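You operate a simulated robot arm through the tools that you are given. There is no shell and no other tool.

Carry out the task below with a simulated robot arm. There is one attempt and no reset: what you move stays moved.

Task
Wind 3 m of grey cable onto the hand winder and brake it.
Fine: cable end into the violet pocket first, lever to FREE to wind, back to HOLD after.

Only the result counts: the job must be done as asked and must still hold three seconds after the hand-in. Knocking over, shifting, dropping, spilling or breaking anything else fails it.

Robot
A 5-joint arm with a two-finger parallel gripper, fixed in place. Base frame: the origin is on the floor under the middle of its stand, x ahead of it, y to its left, z up. Readings come in m, degrees, newtons and seconds.
It reaches about 1.134 m from its shoulder. Its first joint turns from -149.0 to 149.0 degrees. Payload 1.57 kg.
The tool frame sits at the grasp point between the pads (the TCP): z along the fingers, y along the line on which they close. The tips reach 0.03 m beyond it. Largest opening 0.11 m; finger width 0.024, thickness 0.012; the body of the gripper, 0.048 by 0.112 m, starts 0.078 m behind the TCP.
Orientation is that of the tool frame in the base frame, as a unit quaternion [w, x, y, z]. With the fingers straight down and closing along the base's y, the tool's x points along the base's -x, its y along +y and its z along -z.

Tools
- The arm moves only by the tool play_rows. Its argument "rows" is a list of rows, each an object (a shift or turn left out is 0, a gripper value left out holds the last) with "jaw": the opening, from 0 (shut) to 1 (fully open); "linear": the shift along the base's x, y, z in cm, a list of three; "dr": the turn, a rotation vector about the base's x, y, z in rad, a list of three. In form: [{"jaw": jaw, "linear": [x, y, z], "dr": [wx, wy, wz]}, ...]. A call has 1 to 20 rows; each row is the pose to reach, as a shift and turn from the pose commanded when the call began. Each row takes 0.2 s and may step no farther than 0.05 m and 8.6 degrees from the row before; otherwise, or with a gripper value out of range, the whole call is refused. Where a pose cannot be reached the arm comes as near as it can. A force on the tool above 40 N (or 10 N above the force at the start of the call, whichever is more), or a blocked arm, ends the call early, and 0.2 s more pass. The fingers move at their own pace (about 0.153 m/s each) and stop on an object; they squeeze with about 37 N. The grip force told is the motor's: it shows also when the fingers shut on nothing. Time passes only in rows, and 0.2 s behind the last, so rows that repeat a pose let the fingers close. It gives the time, the measured TCP pose, the force on the tool (base axes), the opening and the grip force at its end, in the units of the frame above (readings bear some noise), with the torque about the TCP (base axes, N m) and any sound that the robot's microphone picked up, and new pictures: "show" is both (left out), scene, wrist or none.
- Cameras (640 x 400 px; columns grow to the right, rows downward): "scene" is fixed at [0.3997, 0.4975, 1.4089]; the picture's right is [-0.76, -0.65, 0.00], its down [-0.47, 0.55, -0.70] and it looks along [0.45, -0.53, -0.72] (base axes); focal length 310 px, centre (320, 200). "wrist" rides on the gripper at [0.07, 0.016, -0.141] in the tool frame; the picture's right is [-0.23, 0.97, 0.00], its down [-0.85, -0.20, -0.48] and it looks along [-0.47, -0.11, 0.88] (tool axes); focal length 222 px, centre (320, 200).
- move_column(by): slides the trunk up (or, below 0, down) by that many m; the arm rides with it, the base frame stays. It gives what a move gives, with no picture.
- probe_pixels(camera, pixels): there is no depth. For up to 12 entries [column, row, z] of the newest picture of that camera ("zoom" is the newest enlarged one), the place [x, y] in the base frame at which the ray of that pixel passes the height z, good to about 0.002 m. The clock stands still meanwhile.
- enlarge(camera, box): a new picture of the part [left, top, right, bottom] of that camera's present view, enlarged. The clock stands still meanwhile.
- finish_job(): hands the job in; it is judged then, once.

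Leave the gripper open and the arm clear of the work at the hand-in unless told otherwise.

The tools are called after "Request:" by a JSON object that holds its "fn" and its "kwargs". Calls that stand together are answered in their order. play_rows: Moves the arm, as the interface text tells. Its arguments: {"type":"object","properties":{"rows":{"type":"array"},"show":{"type":"string","enum":["both","scene","wrist","none"]}},"required":["rows"]} The other tools are called the same way: move_column (by) moves the trunk up or down; probe_pixels (camera, pixels) gives the place at which the rays of pixels pass given heights; enlarge (camera, box) takes an enlarged picture of a part of a camera's view; finish_job () hands the job in.

At the start:

```text
time_s: 0.0
eef_pos: [0.6517, -0.0339, 1.0907]
tcp_rot: [0.0, 0.0, 1.0, -0.001]
contact_force: [-0.1, 0.4, -0.3]
moment: [0.02, 0.01, 0.02]
width: 0.1101
finger_force: 0.0
trunk travel left (down, up): [-0.823, 0.147]
```

scene: 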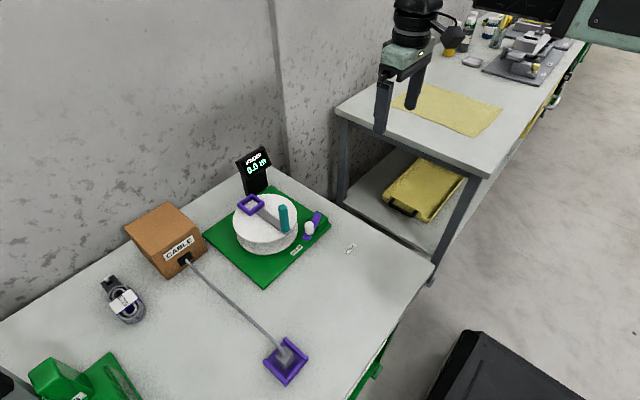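
wrist: 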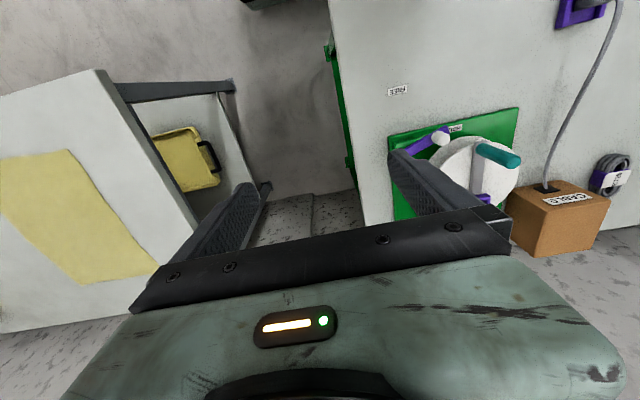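

I see a hand winder on a green plate (around px 265,230 in scene), with a violet pocket near px 250,203, a teal crank knob at px 284,218, a violet lever with white knob near px 312,225, and a cable end sitting in a violet holder at px 286,360. I'll enlarge these areas before moving.

Request:
{"fn": "enlarge", "kwargs": {"camera": "scene", "box": [200, 140, 360, 290]}}

Request:
{"fn": "enlarge", "kwargs": {"camera": "scene", "box": [220, 310, 350, 400]}}

Request:
{"fn": "enlarge", "kwargs": {"camera": "wrist", "box": [380, 60, 640, 260]}}

```text
2.67 times, centred on (280, 215) of scene
```

zoom: 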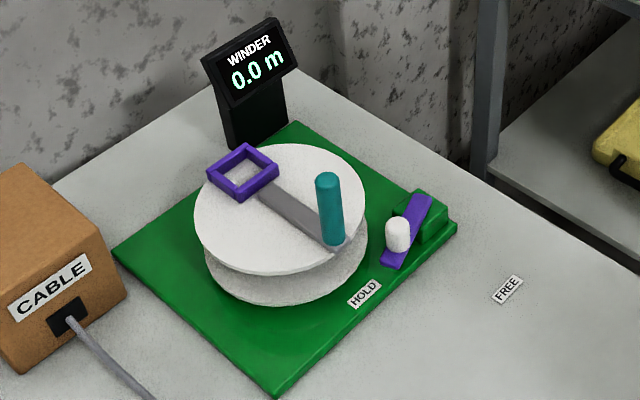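

```text
4.44 times, centred on (285, 355) of scene
```

zoom: 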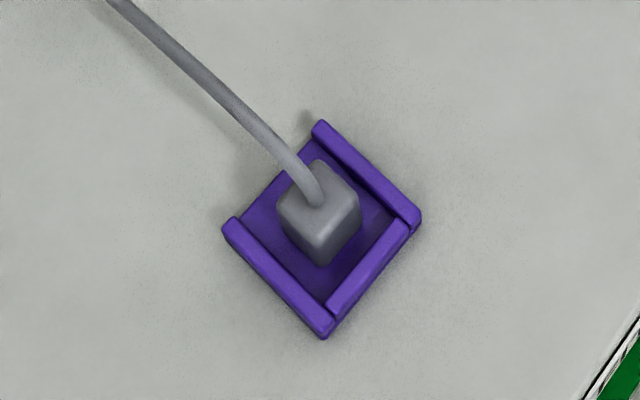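

```text
2.00 times, centred on (510, 160) of wrist
```

zoom: 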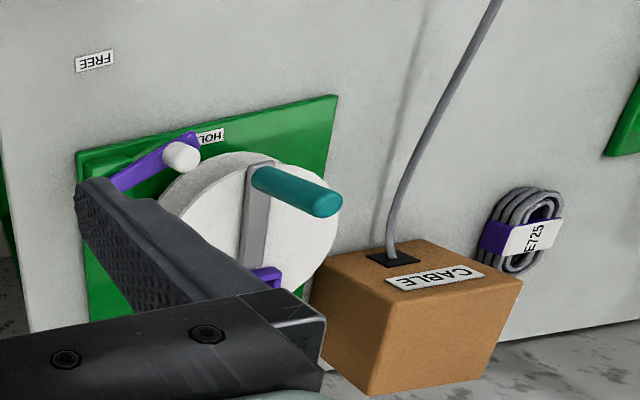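

I need the table height. I'll probe the FREE label, which shows in both cameras (scene 350,249; wrist 398,90), at several heights and find where the two rays agree.

Request:
{"fn": "probe_pixels", "kwargs": {"camera": "scene", "pixels": [[350, 249, 0.6], [350, 249, 0.7], [350, 249, 0.75], [350, 249, 0.8], [350, 249, 0.85], [350, 249, 0.9], [286, 345, 0.7], [286, 345, 0.75], [286, 345, 0.8], [286, 345, 0.85]]}}

Request:
{"fn": "probe_pixels", "kwargs": {"camera": "wrist", "pixels": [[398, 90, 0.6], [398, 90, 0.7], [398, 90, 0.75], [398, 90, 0.8], [398, 90, 0.85], [398, 90, 0.9]]}}

```text
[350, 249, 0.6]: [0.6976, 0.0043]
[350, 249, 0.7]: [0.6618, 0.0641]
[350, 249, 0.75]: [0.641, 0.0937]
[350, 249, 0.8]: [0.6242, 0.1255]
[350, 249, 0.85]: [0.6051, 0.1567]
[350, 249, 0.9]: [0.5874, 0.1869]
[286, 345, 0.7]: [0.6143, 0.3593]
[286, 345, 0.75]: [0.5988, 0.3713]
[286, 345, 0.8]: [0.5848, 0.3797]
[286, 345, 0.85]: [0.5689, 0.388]
```

```text
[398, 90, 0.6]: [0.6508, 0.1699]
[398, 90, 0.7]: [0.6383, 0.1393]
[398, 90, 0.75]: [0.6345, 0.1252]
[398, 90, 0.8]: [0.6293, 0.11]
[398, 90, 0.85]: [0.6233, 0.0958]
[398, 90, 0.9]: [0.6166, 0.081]
```

The rays agree at z ≈ 0.784, so that is the table top. Next I'll get the floor-plan positions of the plate corners, labels, holder, cable box and drum features.

Request:
{"fn": "probe_pixels", "kwargs": {"camera": "scene", "pixels": [[203.1, 233.8, 0.79], [272.5, 185.7, 0.79], [331.4, 224.4, 0.79], [263.1, 288.1, 0.79], [296.5, 250.2, 0.79], [350.5, 248.4, 0.784], [265, 218, 0.87], [251, 204, 0.87], [285, 229, 0.88], [309, 228, 0.83], [321, 216, 0.83], [305, 238, 0.83]]}}

Request:
{"fn": "probe_pixels", "kwargs": {"camera": "scene", "pixels": [[284, 337, 0.784], [265, 360, 0.784], [286, 384, 0.784], [307, 355, 0.784], [433, 266, 0.784], [348, 400, 0.784], [184, 262, 0.86], [170, 205, 0.86], [125, 228, 0.86], [165, 277, 0.784], [125, 300, 0.784], [252, 190, 0.79]]}}

```text
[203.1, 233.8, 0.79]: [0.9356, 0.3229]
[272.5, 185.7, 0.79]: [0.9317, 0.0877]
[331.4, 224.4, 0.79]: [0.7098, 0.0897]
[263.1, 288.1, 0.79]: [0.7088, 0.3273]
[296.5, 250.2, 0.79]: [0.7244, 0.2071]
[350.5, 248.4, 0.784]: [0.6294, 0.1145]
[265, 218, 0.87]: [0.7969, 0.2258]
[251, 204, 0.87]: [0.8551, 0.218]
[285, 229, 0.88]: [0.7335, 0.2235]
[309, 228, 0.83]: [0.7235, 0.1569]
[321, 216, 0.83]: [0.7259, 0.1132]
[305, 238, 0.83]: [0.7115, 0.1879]
```

```text
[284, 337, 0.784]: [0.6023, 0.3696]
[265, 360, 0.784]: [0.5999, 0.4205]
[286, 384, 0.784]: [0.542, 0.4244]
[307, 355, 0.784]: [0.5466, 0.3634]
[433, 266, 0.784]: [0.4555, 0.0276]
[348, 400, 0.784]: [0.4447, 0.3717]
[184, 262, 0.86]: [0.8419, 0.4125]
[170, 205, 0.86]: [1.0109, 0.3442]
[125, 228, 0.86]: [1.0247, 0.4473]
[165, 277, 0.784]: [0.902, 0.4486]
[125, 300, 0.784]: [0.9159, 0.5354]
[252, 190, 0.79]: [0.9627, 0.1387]
```

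The plate spans x 0.71–0.935 and y 0.09–0.325, with the drum centred near (0.80, 0.21). The lever pivots near (0.725, 0.11) and points to +y at HOLD; FREE is toward -x. The cable head is near (0.572, 0.393). I'll bring the wrist camera above the winder, staying at z ≈ 1.09, for a top view.

Request:
{"fn": "play_rows", "kwargs": {"rows": [{"jaw": 1, "linear": [2.8, 3.2, 0]}, {"linear": [5.7, 6.4, 0]}, {"linear": [8.5, 9.6, 0]}, {"linear": [11.3, 12.8, 0]}, {"linear": [14.1, 16, 0]}, {"linear": [17, 19.2, 0]}, {"linear": [19.8, 22.4, 0]}]}}

```text
time_s: 1.6
eef_pos: [0.8495, 0.1916, 1.0895]
tcp_rot: [0.0, -0.001, 1.0, 0.0]
contact_force: [0.2, 0.0, 0.4]
moment: [0.0, 0.0, -0.05]
width: 0.1098
finger_force: 0.0
trunk travel left (down, up): [-0.823, 0.147]
```

scene: 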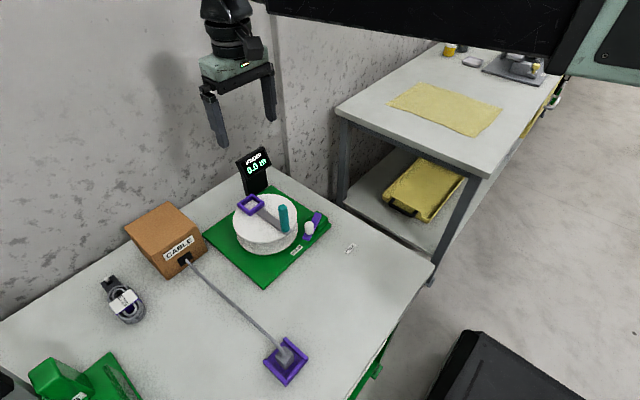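
wrist: 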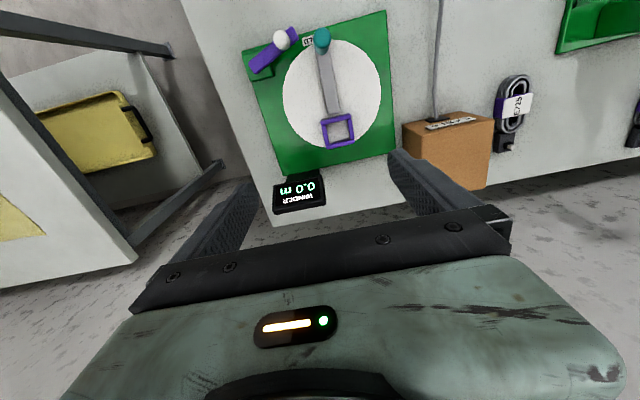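

The top view shows the drum, lever and pocket clearly (wrist 250–395 × 10–180). I'll enlarge it.

Request:
{"fn": "enlarge", "kwargs": {"camera": "wrist", "box": [230, 0, 420, 120]}}

Request:
{"fn": "enlarge", "kwargs": {"camera": "wrist", "box": [230, 90, 420, 210]}}

```text
3.33 times, centred on (325, 60) of wrist
```

zoom: 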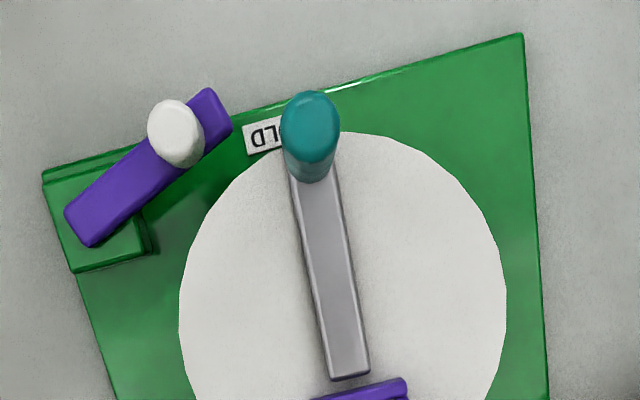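

```text
3.33 times, centred on (325, 150) of wrist
```

zoom: 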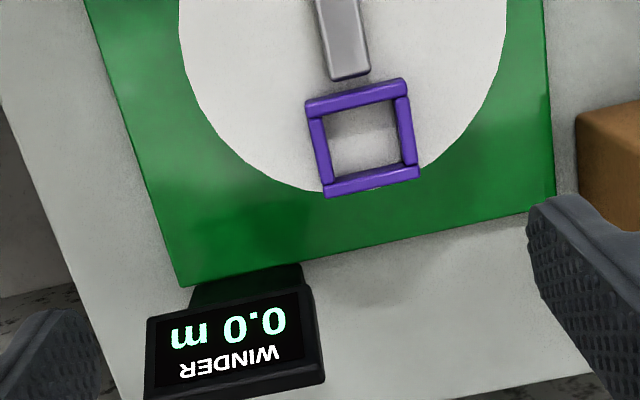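

I'll triangulate the key features: handle top, pocket centre, lever knob top and disc.

Request:
{"fn": "probe_pixels", "kwargs": {"camera": "scene", "pixels": [[282.6, 206.5, 0.88], [282.6, 206.5, 0.92], [282.6, 206.5, 0.96], [250.8, 204.5, 0.84], [250.8, 204.5, 0.88], [250.8, 204.5, 0.92], [309.2, 224, 0.82], [309.2, 224, 0.86], [309.2, 224, 0.9], [265, 218, 0.82], [265, 218, 0.86], [265, 218, 0.9]]}}

Request:
{"fn": "probe_pixels", "kwargs": {"camera": "wrist", "pixels": [[322.5, 33, 0.88], [322.5, 33, 0.92], [322.5, 33, 0.96], [338, 131.5, 0.84], [338, 131.5, 0.88], [338, 131.5, 0.92], [281, 37, 0.82], [281, 37, 0.86], [281, 37, 0.9], [332, 93.7, 0.82], [332, 93.7, 0.86], [332, 93.7, 0.9]]}}

```text
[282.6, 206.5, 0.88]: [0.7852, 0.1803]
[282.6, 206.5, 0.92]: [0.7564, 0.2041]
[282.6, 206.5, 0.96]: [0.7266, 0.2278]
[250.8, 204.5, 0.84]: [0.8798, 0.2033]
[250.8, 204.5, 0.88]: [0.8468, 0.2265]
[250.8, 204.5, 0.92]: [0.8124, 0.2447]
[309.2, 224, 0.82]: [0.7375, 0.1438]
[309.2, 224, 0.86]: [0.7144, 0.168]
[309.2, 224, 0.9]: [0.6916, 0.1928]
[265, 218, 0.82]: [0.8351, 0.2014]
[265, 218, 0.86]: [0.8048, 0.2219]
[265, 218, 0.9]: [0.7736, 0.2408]
```

```text
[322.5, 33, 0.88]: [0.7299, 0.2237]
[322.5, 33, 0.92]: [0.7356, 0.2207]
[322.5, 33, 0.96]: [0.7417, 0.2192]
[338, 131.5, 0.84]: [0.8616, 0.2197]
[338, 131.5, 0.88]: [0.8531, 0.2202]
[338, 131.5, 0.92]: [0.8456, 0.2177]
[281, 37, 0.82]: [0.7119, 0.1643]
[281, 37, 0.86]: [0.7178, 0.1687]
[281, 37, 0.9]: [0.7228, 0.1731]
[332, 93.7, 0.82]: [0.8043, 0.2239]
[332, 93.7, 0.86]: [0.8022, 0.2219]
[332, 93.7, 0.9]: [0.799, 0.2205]
```

Triangulated: handle top ≈ (0.739, 0.219, 0.943), pocket top centre ≈ (0.855, 0.220, 0.870), disc centre ≈ (0.802, 0.222, 0.862), lever knob top ≈ (0.717, 0.168, 0.857). Next come the lever ends, the pocket corners and the crank bar ends.

Request:
{"fn": "probe_pixels", "kwargs": {"camera": "wrist", "pixels": [[253.6, 68.4, 0.82], [253.6, 68.4, 0.84], [293.5, 31.5, 0.82], [293.5, 31.5, 0.84], [320.5, 120, 0.872], [349.6, 113.4, 0.872], [355, 143.4, 0.872], [326.5, 149.4, 0.872], [282.7, 93, 0.862], [381.1, 93, 0.862], [331, 39, 0.862], [332.5, 148.5, 0.862]]}}

Request:
{"fn": "probe_pixels", "kwargs": {"camera": "scene", "pixels": [[319.4, 214.3, 0.82], [319.4, 214.3, 0.84], [307.4, 238.3, 0.82], [307.4, 238.3, 0.84], [302.7, 238, 0.82], [302.7, 238, 0.84], [325, 214, 0.82]]}}

```text
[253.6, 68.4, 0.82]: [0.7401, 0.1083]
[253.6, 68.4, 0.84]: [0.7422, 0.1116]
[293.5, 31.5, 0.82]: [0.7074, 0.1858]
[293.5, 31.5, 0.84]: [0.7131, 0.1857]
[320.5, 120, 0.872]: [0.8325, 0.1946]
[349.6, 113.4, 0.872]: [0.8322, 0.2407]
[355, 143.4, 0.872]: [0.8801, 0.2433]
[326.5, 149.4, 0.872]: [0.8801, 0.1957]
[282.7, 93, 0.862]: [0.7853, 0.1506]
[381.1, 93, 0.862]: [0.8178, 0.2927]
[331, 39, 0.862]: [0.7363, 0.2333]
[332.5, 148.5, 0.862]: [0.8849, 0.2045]
```

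```text
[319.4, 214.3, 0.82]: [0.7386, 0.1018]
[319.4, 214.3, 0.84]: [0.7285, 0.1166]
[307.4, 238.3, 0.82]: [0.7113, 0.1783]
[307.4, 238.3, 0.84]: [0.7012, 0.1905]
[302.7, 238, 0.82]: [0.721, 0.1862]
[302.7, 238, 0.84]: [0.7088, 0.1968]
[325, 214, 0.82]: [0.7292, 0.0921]
```

The pocket is axis-aligned, outer 0.048 m, centre (0.856, 0.219). The lever runs from about (0.740, 0.107) to (0.709, 0.186) at z ≈ 0.825. Next I'll move to look at the cable head in its holder from above.

Request:
{"fn": "play_rows", "kwargs": {"rows": [{"linear": [-3, 2.7, -1]}, {"linear": [-6, 5.4, -2]}, {"linear": [-9, 8.1, -3.5]}, {"linear": [-12, 10.8, -5]}, {"linear": [-15, 13.5, -6.5]}, {"linear": [-18, 16.2, -8]}, {"linear": [-21, 18.7, -9]}, {"linear": [-21, 18.7, -9]}]}}

```text
time_s: 3.4
eef_pos: [0.6419, 0.3762, 1.0893]
tcp_rot: [0.0, 0.001, 1.0, 0.0]
contact_force: [0.0, 0.3, -0.7]
moment: [0.02, -0.01, 0.02]
width: 0.1098
finger_force: 0.0
out of reach, approached as far as the arm can: row 1, 2, 3, 4, 5, 6, 7, 8
trunk travel left (down, up): [-0.823, 0.147]
```

scene: 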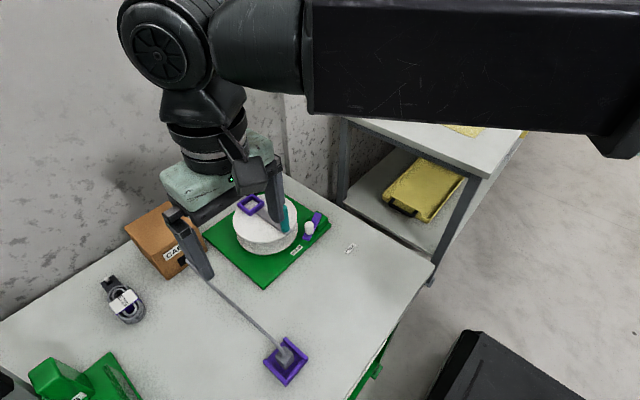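
wrist: 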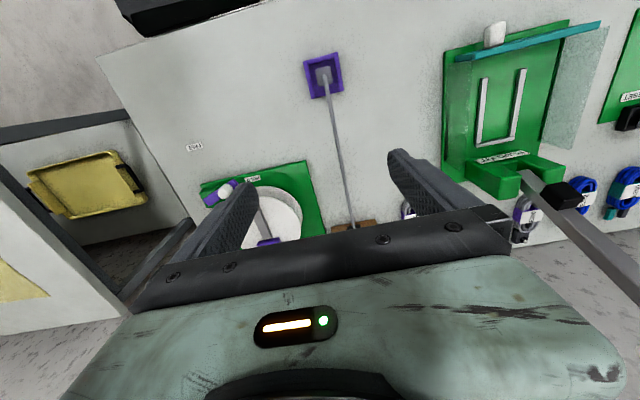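

The arm can't lower z from here by itself, so z stayed at 1.089; the trunk has to lower it. The area below is clear (nothing under the gripper rises above ~0.9), so I'll lower the trunk 0.10 m.

Request:
{"fn": "move_column", "kwargs": {"by": -0.1}}

Request:
{"fn": "enlarge", "kwargs": {"camera": "wrist", "box": [260, 0, 400, 90]}}

```text
time_s: 4.7
eef_pos: [0.6422, 0.3753, 0.9912]
tcp_rot: [0.0, 0.0, 1.0, 0.0]
contact_force: [0.2, -0.4, -0.7]
moment: [0.0, -0.04, -0.01]
width: 0.11
finger_force: 0.1
trunk travel left (down, up): [-0.723, 0.247]
```

```text
4.44 times, centred on (330, 45) of wrist
```

zoom: 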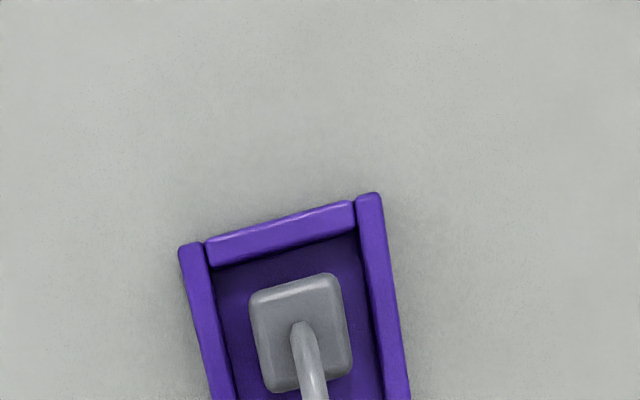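

I'll look again with a null row to get fresh pictures and see how the commanded pose behaves.

Request:
{"fn": "play_rows", "kwargs": {"rows": [{"linear": [0, 0, 0]}]}}

Request:
{"fn": "enlarge", "kwargs": {"camera": "scene", "box": [240, 320, 330, 395]}}

Request:
{"fn": "enlarge", "kwargs": {"camera": "wrist", "box": [280, 30, 380, 110]}}

```text
time_s: 5.1
eef_pos: [0.6424, 0.3754, 0.9904]
tcp_rot: [0.001, 0.0, 1.0, 0.0]
contact_force: [0.0, 1.3, -0.3]
moment: [-0.02, 0.0, -0.01]
width: 0.1098
finger_force: 0.1
trunk travel left (down, up): [-0.723, 0.247]
```

scene: 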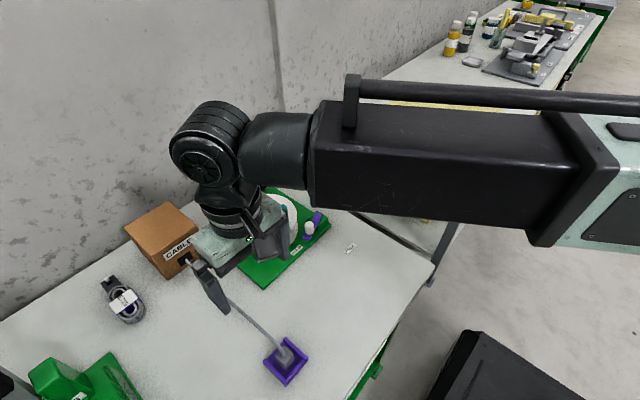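
wrist: 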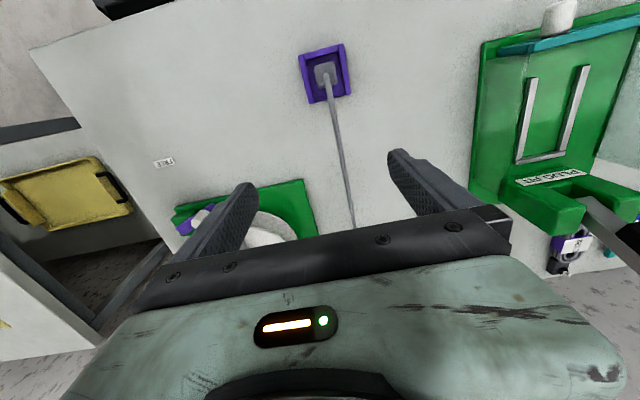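

```text
5.33 times, centred on (285, 358) of scene
```

zoom: 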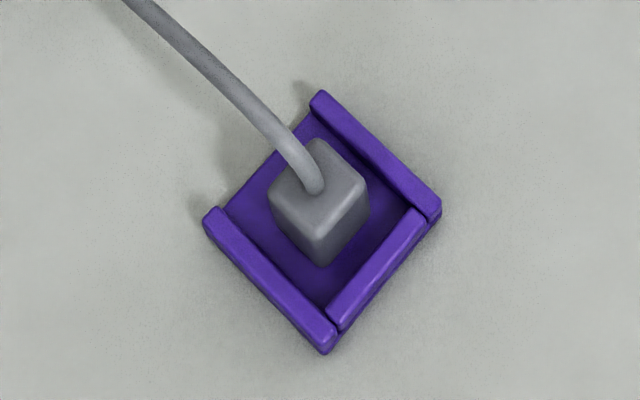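

```text
5.00 times, centred on (330, 70) of wrist
```

zoom: 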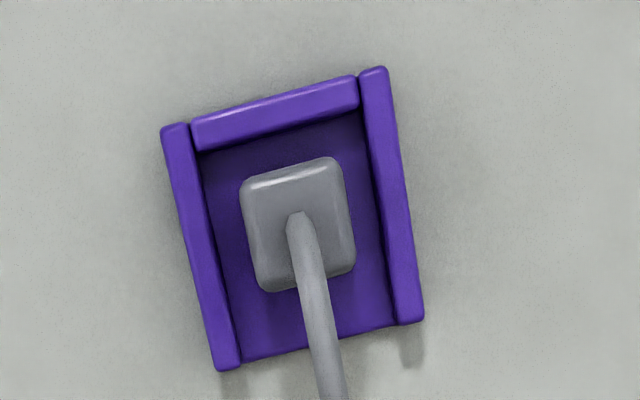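

I'll triangulate the cable head top (scene 284.8, 355.6; wrist 326, 75.5) and the holder walls.

Request:
{"fn": "probe_pixels", "kwargs": {"camera": "scene", "pixels": [[284.8, 355.6, 0.8], [284.8, 355.6, 0.82], [284.8, 355.6, 0.84], [284.1, 346.8, 0.82], [294, 355.6, 0.82], [285.4, 364, 0.82], [275.6, 356.1, 0.82], [285.5, 370, 0.79]]}}

Request:
{"fn": "probe_pixels", "kwargs": {"camera": "wrist", "pixels": [[326, 75.5, 0.8], [326, 75.5, 0.82], [326, 75.5, 0.84], [314, 68, 0.82], [334, 62, 0.82], [337, 84, 0.82], [319, 88, 0.82], [300, 54.6, 0.8], [342, 43.6, 0.8], [350, 94, 0.8], [311, 103.6, 0.8]]}}

```text
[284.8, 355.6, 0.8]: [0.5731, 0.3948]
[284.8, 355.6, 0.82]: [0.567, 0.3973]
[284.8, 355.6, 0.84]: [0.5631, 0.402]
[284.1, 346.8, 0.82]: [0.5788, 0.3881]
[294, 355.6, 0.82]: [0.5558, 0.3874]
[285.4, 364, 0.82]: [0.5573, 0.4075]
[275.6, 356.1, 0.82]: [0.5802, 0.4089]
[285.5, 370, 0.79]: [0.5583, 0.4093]
```

```text
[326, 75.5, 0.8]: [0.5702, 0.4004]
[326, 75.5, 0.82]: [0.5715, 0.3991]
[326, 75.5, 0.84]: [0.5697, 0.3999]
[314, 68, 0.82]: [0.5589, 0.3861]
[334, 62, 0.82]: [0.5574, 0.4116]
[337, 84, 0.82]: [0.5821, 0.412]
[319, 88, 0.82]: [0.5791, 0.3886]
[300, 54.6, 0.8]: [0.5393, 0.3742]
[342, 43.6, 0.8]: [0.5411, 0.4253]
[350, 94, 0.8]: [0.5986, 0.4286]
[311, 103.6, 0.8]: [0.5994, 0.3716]
```

Cable head: centre ≈ (0.569, 0.399), about 0.025 m square, top z ≈ 0.82. I'll move over it with the jaws part-open, fingers closing along y so the cable leaves along +x between them.

Request:
{"fn": "play_rows", "kwargs": {"rows": [{"jaw": 0.6, "linear": [-2.5, 0.8, 0]}, {"linear": [-5, 1.6, 0]}, {"linear": [-7.3, 2.4, 0]}, {"linear": [-7.3, 2.4, 0]}]}}

```text
time_s: 6.1
eef_pos: [0.5692, 0.4012, 0.991]
tcp_rot: [-0.001, 0.001, 1.0, 0.0]
contact_force: [0.2, 0.4, 0.0]
moment: [-0.03, 0.01, 0.0]
width: 0.0659
finger_force: 0.1
trunk travel left (down, up): [-0.723, 0.247]
```

scene: 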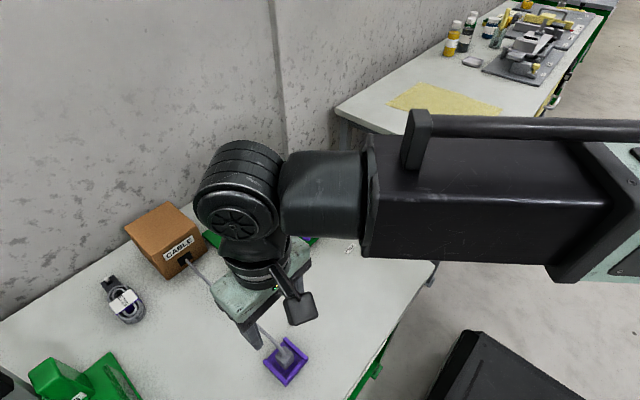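
wrist: 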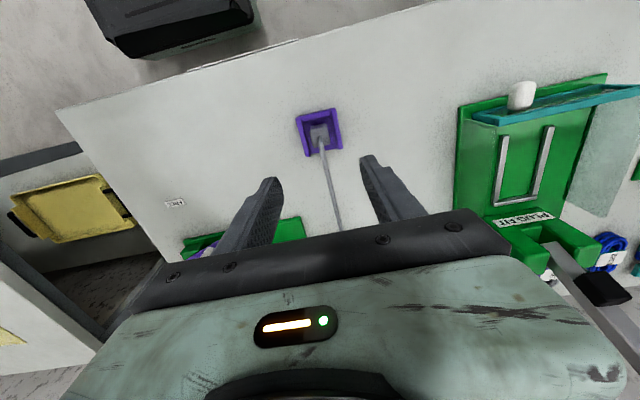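

I'm centred at (0.569, 0.401). I'll lower the trunk 0.10 to z ≈ 0.89, which keeps the tips ~0.04 above the head, then check alignment.

Request:
{"fn": "move_column", "kwargs": {"by": -0.1}}

Request:
{"fn": "play_rows", "kwargs": {"rows": [{"linear": [0, 0, 0]}]}}

Request:
{"fn": "enlarge", "kwargs": {"camera": "wrist", "box": [220, 80, 420, 205]}}

Request:
{"fn": "enlarge", "kwargs": {"camera": "scene", "box": [220, 280, 360, 395]}}

```text
time_s: 7.5
eef_pos: [0.5693, 0.3992, 0.8904]
tcp_rot: [0.001, 0.0, 1.0, 0.0]
contact_force: [-0.4, 0.1, 0.1]
moment: [-0.01, 0.03, -0.03]
width: 0.0661
finger_force: 0.0
trunk travel left (down, up): [-0.623, 0.347]
```

```text
time_s: 7.9
eef_pos: [0.5701, 0.4005, 0.8898]
tcp_rot: [0.001, 0.0, 1.0, -0.001]
contact_force: [-1.3, 1.1, -0.1]
moment: [0.0, 0.02, 0.0]
width: 0.0658
finger_force: 0.1
trunk travel left (down, up): [-0.623, 0.347]
```

scene: 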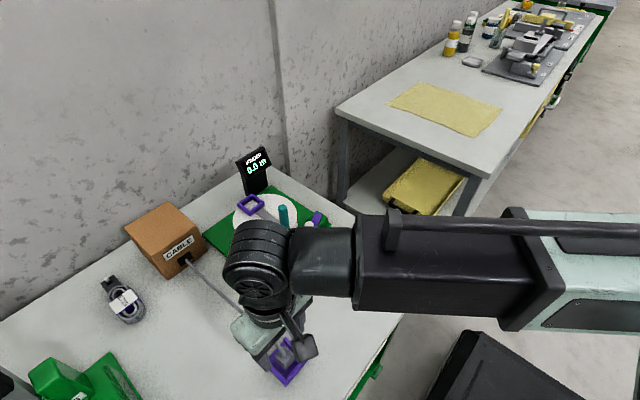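
wrist: 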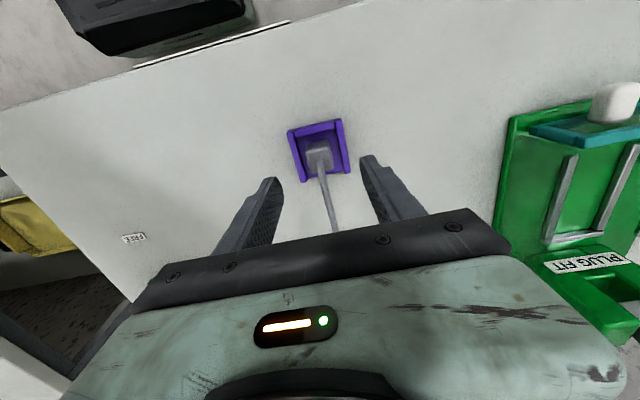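

```text
3.20 times, centred on (320, 142) of wrist
```

zoom: 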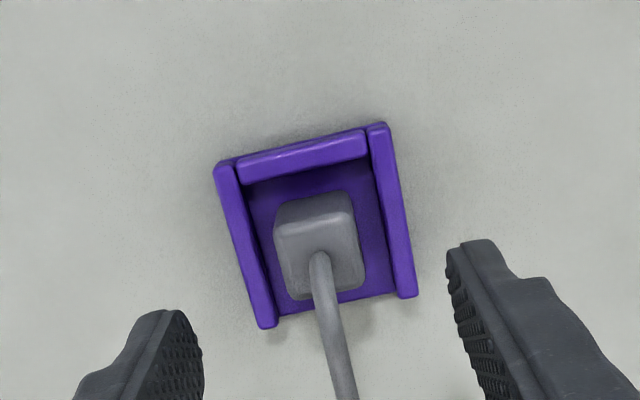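

```text
3.48 times, centred on (290, 338) of scene
```

zoom: 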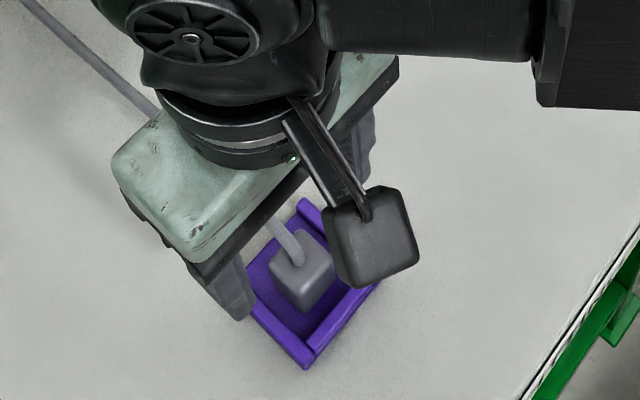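

I'll re-probe the head top from this closer view (zoom corners 275,237 / 357,222 / 365,285 / 290,298).

Request:
{"fn": "probe_pixels", "kwargs": {"camera": "wrist", "pixels": [[305.9, 153.6, 0.82], [331.6, 148.9, 0.82], [334.1, 168.6, 0.82], [310.6, 172.6, 0.82], [320.6, 160.7, 0.81], [320.6, 160.7, 0.82], [320.6, 160.7, 0.83], [305.9, 143.6, 0.79], [329.4, 139.5, 0.79]]}}

Request:
{"fn": "probe_pixels", "kwargs": {"camera": "scene", "pixels": [[284.8, 355.6, 0.815], [284.8, 355.6, 0.825]]}}

```text
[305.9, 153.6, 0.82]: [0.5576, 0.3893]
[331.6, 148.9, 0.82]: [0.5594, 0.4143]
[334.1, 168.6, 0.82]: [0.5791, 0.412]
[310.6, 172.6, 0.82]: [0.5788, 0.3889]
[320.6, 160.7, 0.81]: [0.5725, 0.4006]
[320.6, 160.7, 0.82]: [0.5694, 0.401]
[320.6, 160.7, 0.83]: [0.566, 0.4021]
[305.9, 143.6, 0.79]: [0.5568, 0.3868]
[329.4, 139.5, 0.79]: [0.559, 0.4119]
```

```text
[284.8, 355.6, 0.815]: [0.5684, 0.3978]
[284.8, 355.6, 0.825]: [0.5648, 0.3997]
```

The head top centre is (0.569, 0.400, ~0.82), and the TCP sits right over it. I'll lower 0.055 to TCP z ≈ 0.835, putting the tips at about 0.805, above the holder walls.

Request:
{"fn": "move_column", "kwargs": {"by": -0.055}}

Request:
{"fn": "play_rows", "kwargs": {"rows": [{"linear": [0, 0, 0]}]}}

Request:
{"fn": "enlarge", "kwargs": {"camera": "wrist", "box": [220, 80, 420, 205]}}

Request:
{"fn": "enlarge", "kwargs": {"camera": "scene", "box": [220, 280, 360, 395]}}

```text
time_s: 8.8
eef_pos: [0.5704, 0.3996, 0.8358]
tcp_rot: [0.0, 0.0, 1.0, 0.0]
contact_force: [0.2, 0.2, -0.9]
moment: [-0.01, -0.04, -0.05]
width: 0.0658
finger_force: 0.1
trunk travel left (down, up): [-0.568, 0.402]
```

```text
time_s: 9.2
eef_pos: [0.5683, 0.4, 0.835]
tcp_rot: [0.0, -0.001, 1.0, 0.001]
contact_force: [-0.2, 0.3, 0.7]
moment: [-0.02, -0.01, -0.03]
width: 0.0663
finger_force: 0.0
trunk travel left (down, up): [-0.568, 0.402]
```

scene: 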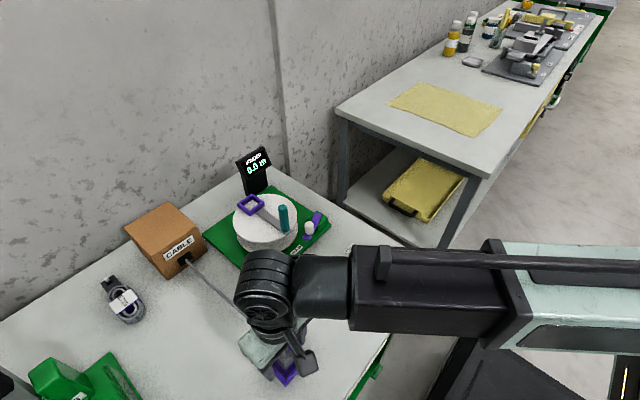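
wrist: 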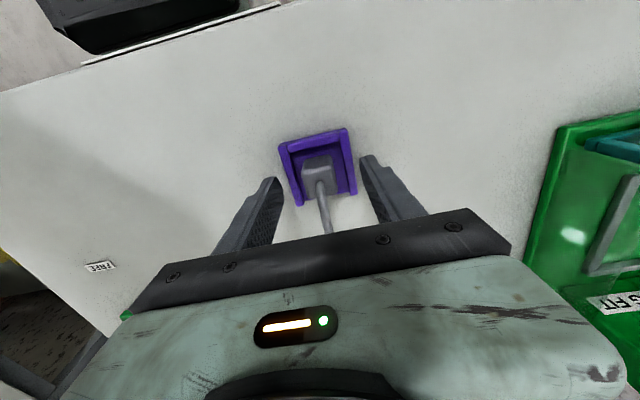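

```text
3.20 times, centred on (320, 142) of wrist
```

zoom: 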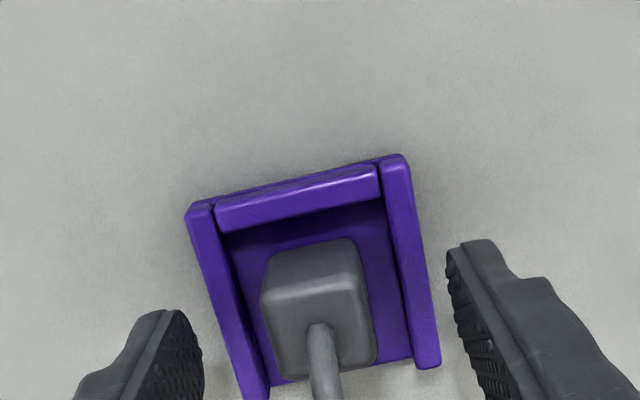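

```text
3.48 times, centred on (290, 338) of scene
```

zoom: 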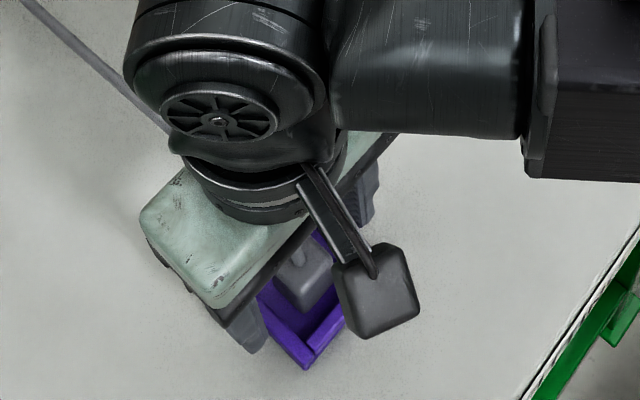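

The fingers straddle the head symmetrically. Closing now.

Request:
{"fn": "play_rows", "kwargs": {"rows": [{"jaw": 0.3}, {"jaw": 0}, {"jaw": 0}, {"jaw": 0}]}}

Request:
{"fn": "enlarge", "kwargs": {"camera": "wrist", "box": [220, 80, 420, 205]}}

```text
time_s: 10.2
eef_pos: [0.5696, 0.3993, 0.8365]
tcp_rot: [0.0, 0.0, 1.0, 0.0]
contact_force: [-0.3, 1.0, -0.7]
moment: [-0.01, 0.02, 0.01]
width: 0.0247
finger_force: 37.0
trunk travel left (down, up): [-0.568, 0.402]
```

scene: 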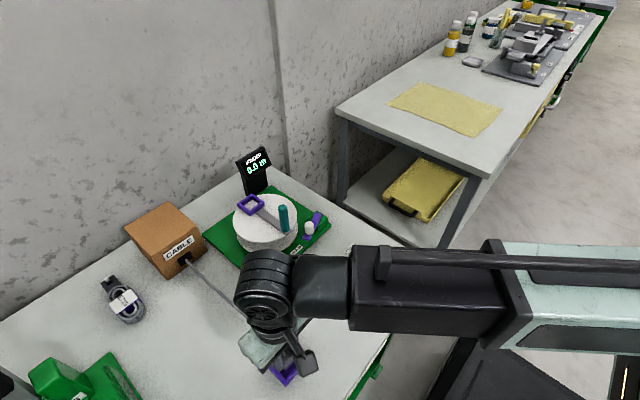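
wrist: 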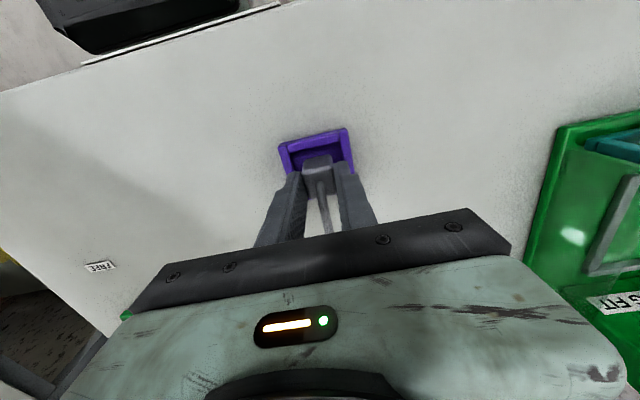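

```text
3.20 times, centred on (320, 142) of wrist
```

zoom: 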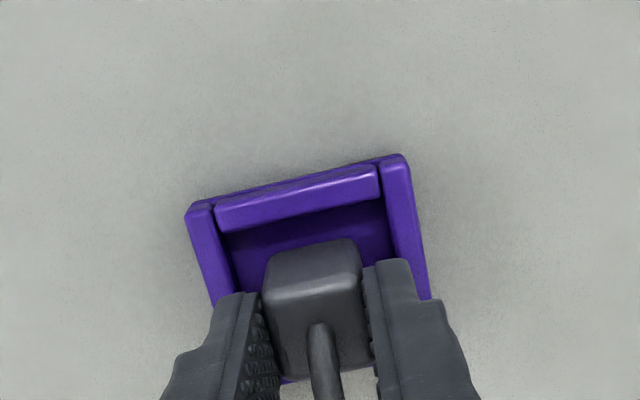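

Gripped at 0.0247 m with 37 N. I'll lift 0.155 to z ≈ 0.99, so the head clears the crank handle top at 0.943.

Request:
{"fn": "move_column", "kwargs": {"by": 0.155}}

Request:
{"fn": "play_rows", "kwargs": {"rows": [{"linear": [0, 0, 0]}]}}

Request:
{"fn": "enlarge", "kwargs": {"camera": "wrist", "box": [220, 80, 420, 205]}}

```text
time_s: 12.0
eef_pos: [0.5698, 0.4, 0.9894]
tcp_rot: [0.0, 0.0, 1.0, 0.0]
contact_force: [-0.3, -0.4, 0.7]
moment: [-0.03, -0.01, -0.01]
width: 0.0244
finger_force: 35.5
trunk travel left (down, up): [-0.723, 0.247]
```

```text
time_s: 12.4
eef_pos: [0.5689, 0.3996, 0.9906]
tcp_rot: [0.0, 0.0, 1.0, 0.0]
contact_force: [-0.3, -0.2, -0.2]
moment: [-0.01, 0.02, -0.01]
width: 0.0245
finger_force: 36.2
trunk travel left (down, up): [-0.723, 0.247]
```

scene: 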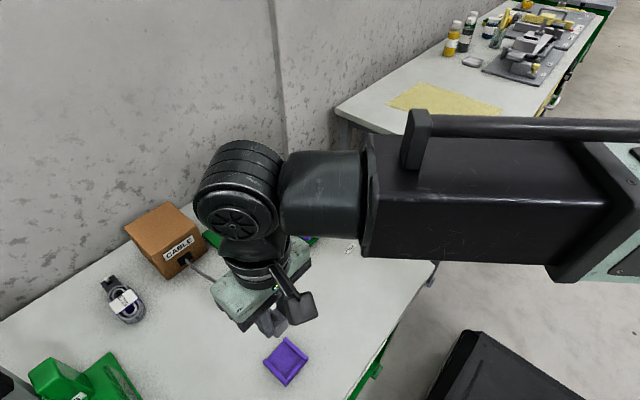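
wrist: 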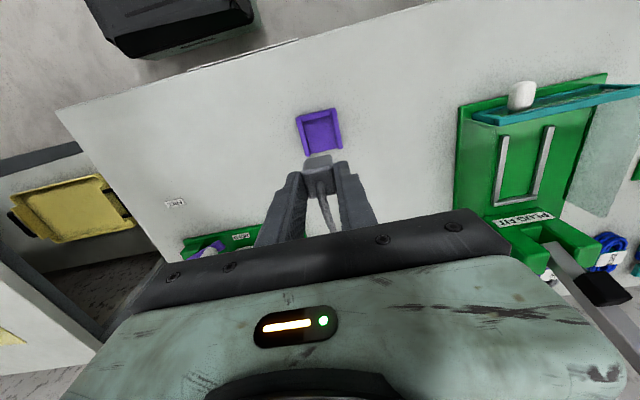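

```text
3.20 times, centred on (320, 142) of wrist
```

zoom: 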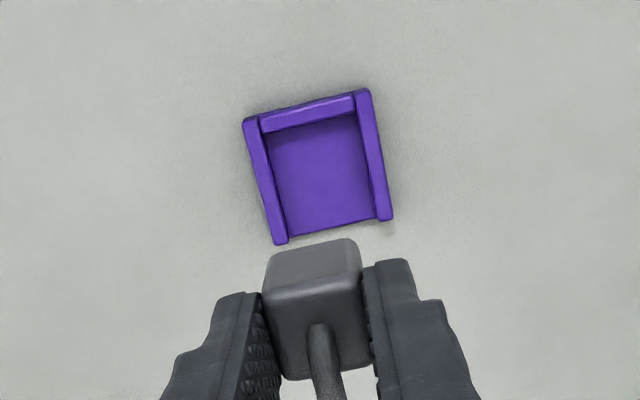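

The head is held firmly and the holder is empty. I'll carry it at z ≈ 0.99 to above the pocket (0.856, 0.219), a move of (+28.7, -18.1) cm.

Request:
{"fn": "play_rows", "kwargs": {"rows": [{"linear": [3.19, -2.01, 0]}, {"linear": [6.38, -4.02, 0]}, {"linear": [9.57, -6.03, 0]}, {"linear": [12.76, -8.04, 0]}, {"linear": [15.94, -10.06, 0]}, {"linear": [19.13, -12.07, 0]}, {"linear": [22.32, -14.08, 0]}, {"linear": [25.5, -16.1, 0]}, {"linear": [28.7, -18.1, 0]}, {"linear": [28.7, -18.1, 0]}]}}

Request:
{"fn": "enlarge", "kwargs": {"camera": "scene", "box": [200, 120, 360, 290]}}

Request:
{"fn": "enlarge", "kwargs": {"camera": "wrist", "box": [220, 80, 420, 205]}}

```text
time_s: 14.6
eef_pos: [0.8576, 0.2181, 0.9905]
tcp_rot: [-0.001, 0.0, 1.0, 0.001]
contact_force: [0.2, 0.0, -0.6]
moment: [0.0, 0.01, 0.0]
width: 0.0247
finger_force: 35.6
trunk travel left (down, up): [-0.723, 0.247]
```

scene: 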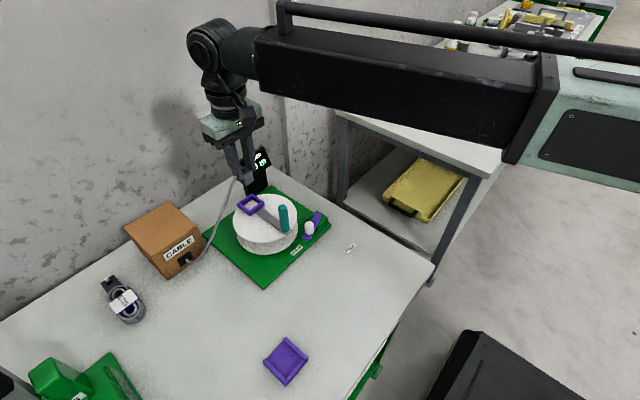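
wrist: 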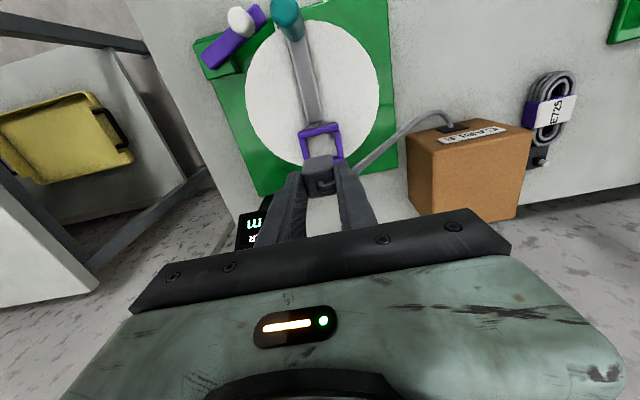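

```text
2.35 times, centred on (280, 205) of scene
```

zoom: 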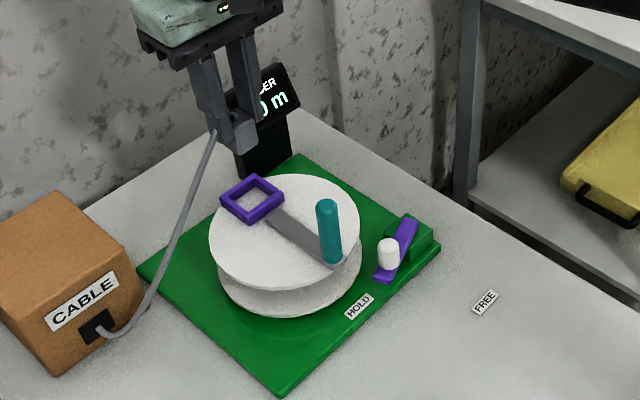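

```text
3.20 times, centred on (320, 142) of wrist
```

zoom: 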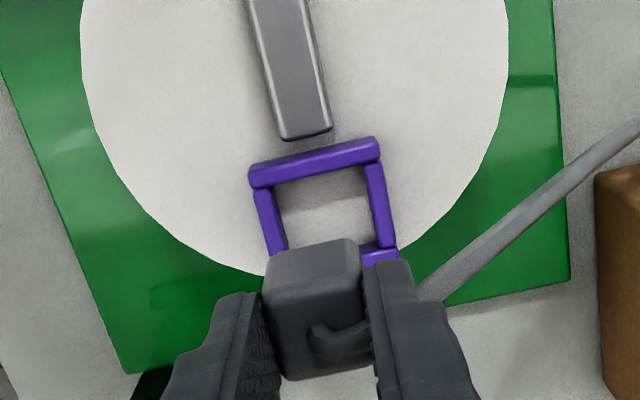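

I'll re-measure the pocket from this closer view (outer corners at wrist 297.5,132 / 338.1,122.3 / 344.4,159.2) to fine-tune the position before descending.

Request:
{"fn": "probe_pixels", "kwargs": {"camera": "wrist", "pixels": [[297.5, 132, 0.872], [338.1, 122.3, 0.872], [344.4, 159.2, 0.872], [305.5, 139.5, 0.872], [333.5, 132, 0.872], [340.8, 155.5, 0.872], [297.5, 132, 0.88], [338.1, 122.3, 0.88], [344.4, 159.2, 0.88]]}}

Request:
{"fn": "probe_pixels", "kwargs": {"camera": "scene", "pixels": [[237.2, 203, 0.872], [252, 193.5, 0.872], [265, 206, 0.872], [250, 214, 0.872], [237.2, 203, 0.88], [252, 193.5, 0.88], [265, 206, 0.88], [250, 214, 0.88]]}}

Request:
{"fn": "enlarge", "kwargs": {"camera": "scene", "box": [215, 170, 295, 230]}}

```text
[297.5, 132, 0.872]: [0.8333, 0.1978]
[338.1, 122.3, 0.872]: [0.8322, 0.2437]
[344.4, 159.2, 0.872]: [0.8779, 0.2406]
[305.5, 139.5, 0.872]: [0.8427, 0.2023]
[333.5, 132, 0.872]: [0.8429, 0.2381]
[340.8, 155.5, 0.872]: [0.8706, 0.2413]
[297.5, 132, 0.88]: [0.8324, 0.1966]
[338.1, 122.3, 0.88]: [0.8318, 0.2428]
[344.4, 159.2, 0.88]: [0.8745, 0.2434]
```

```text
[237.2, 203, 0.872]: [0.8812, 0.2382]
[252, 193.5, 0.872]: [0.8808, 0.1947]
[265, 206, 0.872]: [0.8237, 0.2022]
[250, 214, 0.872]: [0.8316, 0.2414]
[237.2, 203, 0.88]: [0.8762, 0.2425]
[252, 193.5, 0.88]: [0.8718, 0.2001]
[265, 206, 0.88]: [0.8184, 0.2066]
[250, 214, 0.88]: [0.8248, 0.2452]
```

```text
6.67 times, centred on (255, 200) of scene
```

zoom: 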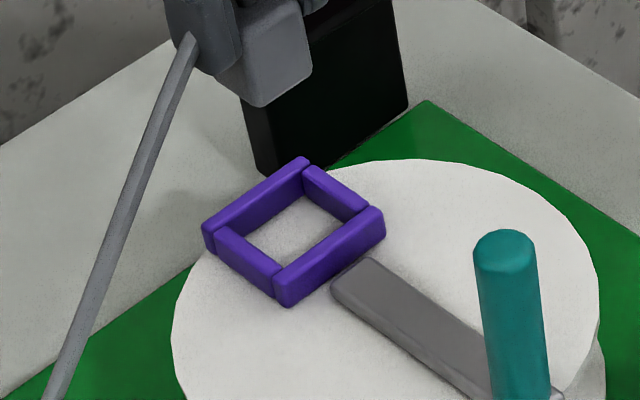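

I'll refine the scene corner picks on the pocket's top rim to pin down its height and centre.

Request:
{"fn": "probe_pixels", "kwargs": {"camera": "scene", "pixels": [[264.3, 201.5, 0.865], [264.3, 201.5, 0.873], [264.3, 201.5, 0.881], [249, 211.3, 0.865], [249, 211.3, 0.873], [249, 211.3, 0.881], [237.5, 203.3, 0.873], [252.5, 193.6, 0.873], [250.2, 215.9, 0.85], [250.2, 215.9, 0.86], [250.2, 215.9, 0.865]]}}

```text
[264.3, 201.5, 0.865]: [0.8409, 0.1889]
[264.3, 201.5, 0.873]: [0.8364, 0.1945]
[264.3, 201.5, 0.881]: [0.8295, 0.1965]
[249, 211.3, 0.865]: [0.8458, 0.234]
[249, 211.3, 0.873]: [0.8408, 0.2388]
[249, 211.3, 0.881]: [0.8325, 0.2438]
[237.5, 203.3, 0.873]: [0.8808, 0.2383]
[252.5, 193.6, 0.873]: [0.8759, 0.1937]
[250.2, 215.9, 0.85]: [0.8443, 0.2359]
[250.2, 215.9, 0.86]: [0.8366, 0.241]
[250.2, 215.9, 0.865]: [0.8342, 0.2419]
```

The pocket rim top is ≈ 0.879, the disc ≈ 0.864, and the centre (0.856, 0.220). The head hangs 0.0455 below the TCP, so the final TCP z is ≈ 0.912 (tips just above the rim). I'll nudge y by +0.1 cm, descend 0.055 first, then check.

Request:
{"fn": "play_rows", "kwargs": {"rows": [{"linear": [-0.05, 0.1, 0]}, {"linear": [-0.05, 0.1, 0]}], "show": "none"}}

Request:
{"fn": "move_column", "kwargs": {"by": -0.052}}

Request:
{"fn": "enlarge", "kwargs": {"camera": "scene", "box": [215, 160, 295, 220]}}

Request:
{"fn": "enlarge", "kwargs": {"camera": "wrist", "box": [260, 100, 380, 200]}}

```text
time_s: 15.2
eef_pos: [0.8559, 0.2195, 0.9906]
tcp_rot: [0.0, 0.0, 1.0, 0.0]
contact_force: [0.1, 0.7, 0.4]
moment: [0.01, 0.02, -0.01]
width: 0.0247
finger_force: 36.6
trunk travel left (down, up): [-0.723, 0.247]
```

```text
time_s: 16.1
eef_pos: [0.855, 0.2188, 0.9383]
tcp_rot: [0.0, 0.0, 1.0, 0.0]
contact_force: [-0.8, -0.7, 0.2]
moment: [0.01, -0.01, -0.02]
width: 0.0247
finger_force: 36.8
trunk travel left (down, up): [-0.671, 0.299]
```

```text
6.67 times, centred on (255, 190) of scene
```

zoom: 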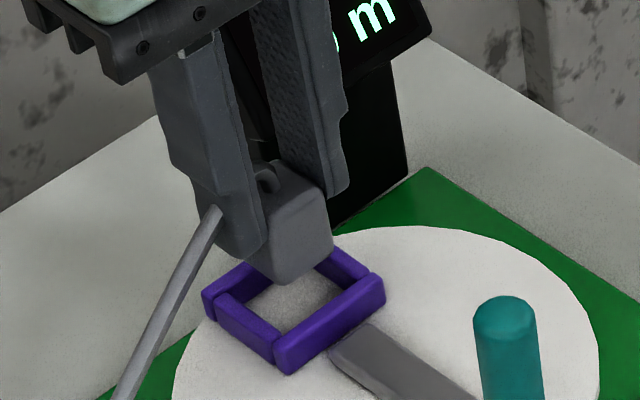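

```text
4.00 times, centred on (320, 150) of wrist
```

zoom: 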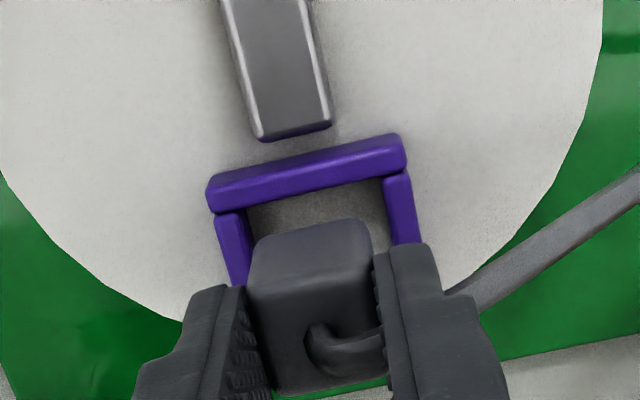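

I'll check head-versus-pocket alignment with zoom probes: head bottom corners at z 0.893, pocket rim at 0.88.

Request:
{"fn": "probe_pixels", "kwargs": {"camera": "zoom", "pixels": [[252, 243, 0.893], [367, 222, 0.893], [247, 210, 0.88], [383, 180, 0.88], [208, 180, 0.88], [403, 135, 0.88], [217, 215, 0.88], [412, 180, 0.88], [422, 242, 0.88]]}}

```text
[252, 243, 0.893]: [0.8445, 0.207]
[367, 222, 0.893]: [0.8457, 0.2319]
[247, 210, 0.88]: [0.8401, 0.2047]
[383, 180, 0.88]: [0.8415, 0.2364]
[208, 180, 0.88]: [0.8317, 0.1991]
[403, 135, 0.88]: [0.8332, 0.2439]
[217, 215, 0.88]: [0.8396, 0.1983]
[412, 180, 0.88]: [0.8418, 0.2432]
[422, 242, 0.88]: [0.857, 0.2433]
```

The head spans y 0.207–0.232 and the pocket inner spans 0.205–0.236, so alignment is within 1 mm. I'll nudge y +0.1 and x -0.05 cm, then descend 0.025 to TCP z ≈ 0.913.

Request:
{"fn": "play_rows", "kwargs": {"rows": [{"linear": [-0.05, 0.1, 0]}, {"linear": [-0.05, 0.1, 0]}], "show": "none"}}

Request:
{"fn": "move_column", "kwargs": {"by": -0.02}}

Request:
{"fn": "enlarge", "kwargs": {"camera": "scene", "box": [215, 160, 295, 220]}}

Request:
{"fn": "enlarge", "kwargs": {"camera": "wrist", "box": [260, 100, 380, 200]}}

```text
time_s: 16.7
eef_pos: [0.8572, 0.2188, 0.9387]
tcp_rot: [0.0, 0.0, 1.0, 0.001]
contact_force: [-0.2, -0.1, 0.0]
moment: [-0.02, -0.01, -0.02]
width: 0.0245
finger_force: 36.2
trunk travel left (down, up): [-0.671, 0.299]
```

```text
time_s: 17.4
eef_pos: [0.8563, 0.2194, 0.9183]
tcp_rot: [0.0, 0.0, 1.0, 0.0]
contact_force: [-0.6, -0.7, -0.9]
moment: [-0.01, 0.0, 0.04]
width: 0.0249
finger_force: 36.2
trunk travel left (down, up): [-0.651, 0.319]
```

```text
6.67 times, centred on (255, 190) of scene
```

zoom: 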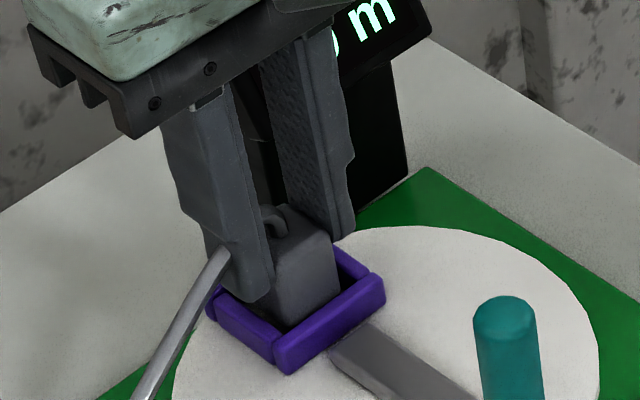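

```text
4.00 times, centred on (320, 150) of wrist
```

zoom: 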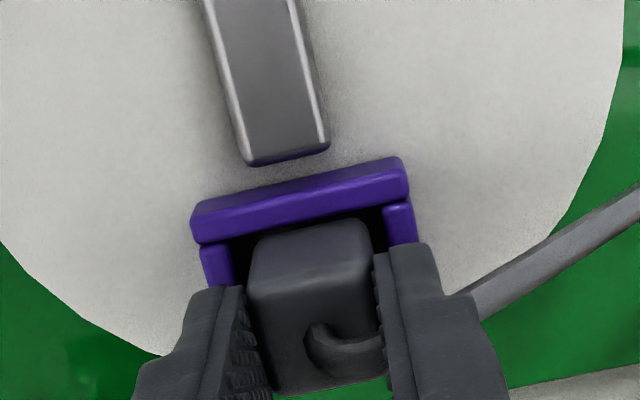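

The head's lower part is now inside the rim, with no contact force. Descending another 0.006.

Request:
{"fn": "move_column", "kwargs": {"by": -0.006}}

Request:
{"fn": "enlarge", "kwargs": {"camera": "scene", "box": [215, 160, 295, 220]}}

Request:
{"fn": "enlarge", "kwargs": {"camera": "wrist", "box": [260, 100, 380, 200]}}

```text
time_s: 18.0
eef_pos: [0.8559, 0.22, 0.9129]
tcp_rot: [0.0, 0.0, 1.0, 0.0]
contact_force: [-0.5, 0.3, 0.2]
moment: [0.01, 0.0, 0.0]
width: 0.0247
finger_force: 36.7
trunk travel left (down, up): [-0.645, 0.325]
```

```text
6.67 times, centred on (255, 190) of scene
```

zoom: 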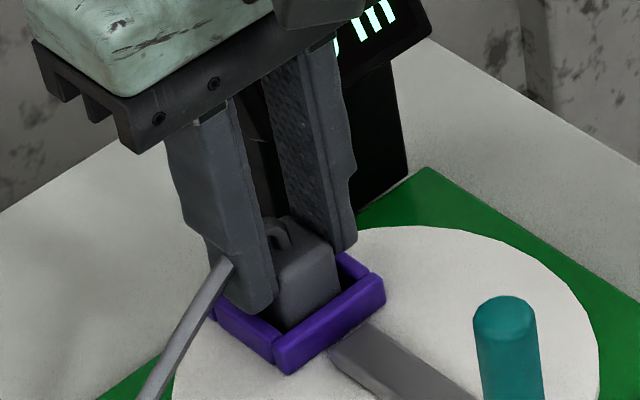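

```text
4.00 times, centred on (320, 150) of wrist
```

zoom: 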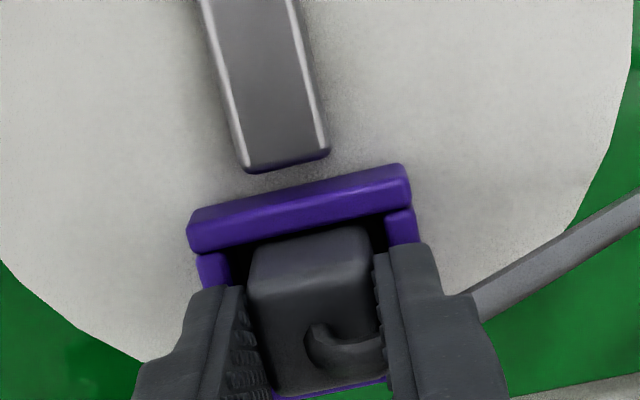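

No contact force yet. Down 2 mm more, then release.

Request:
{"fn": "move_column", "kwargs": {"by": -0.002}}

```text
time_s: 18.5
eef_pos: [0.8553, 0.2214, 0.9099]
tcp_rot: [0.0, 0.0, 1.0, 0.0]
contact_force: [0.0, -0.2, -0.6]
moment: [-0.03, -0.01, 0.0]
width: 0.0244
finger_force: 36.5
trunk travel left (down, up): [-0.643, 0.327]
```

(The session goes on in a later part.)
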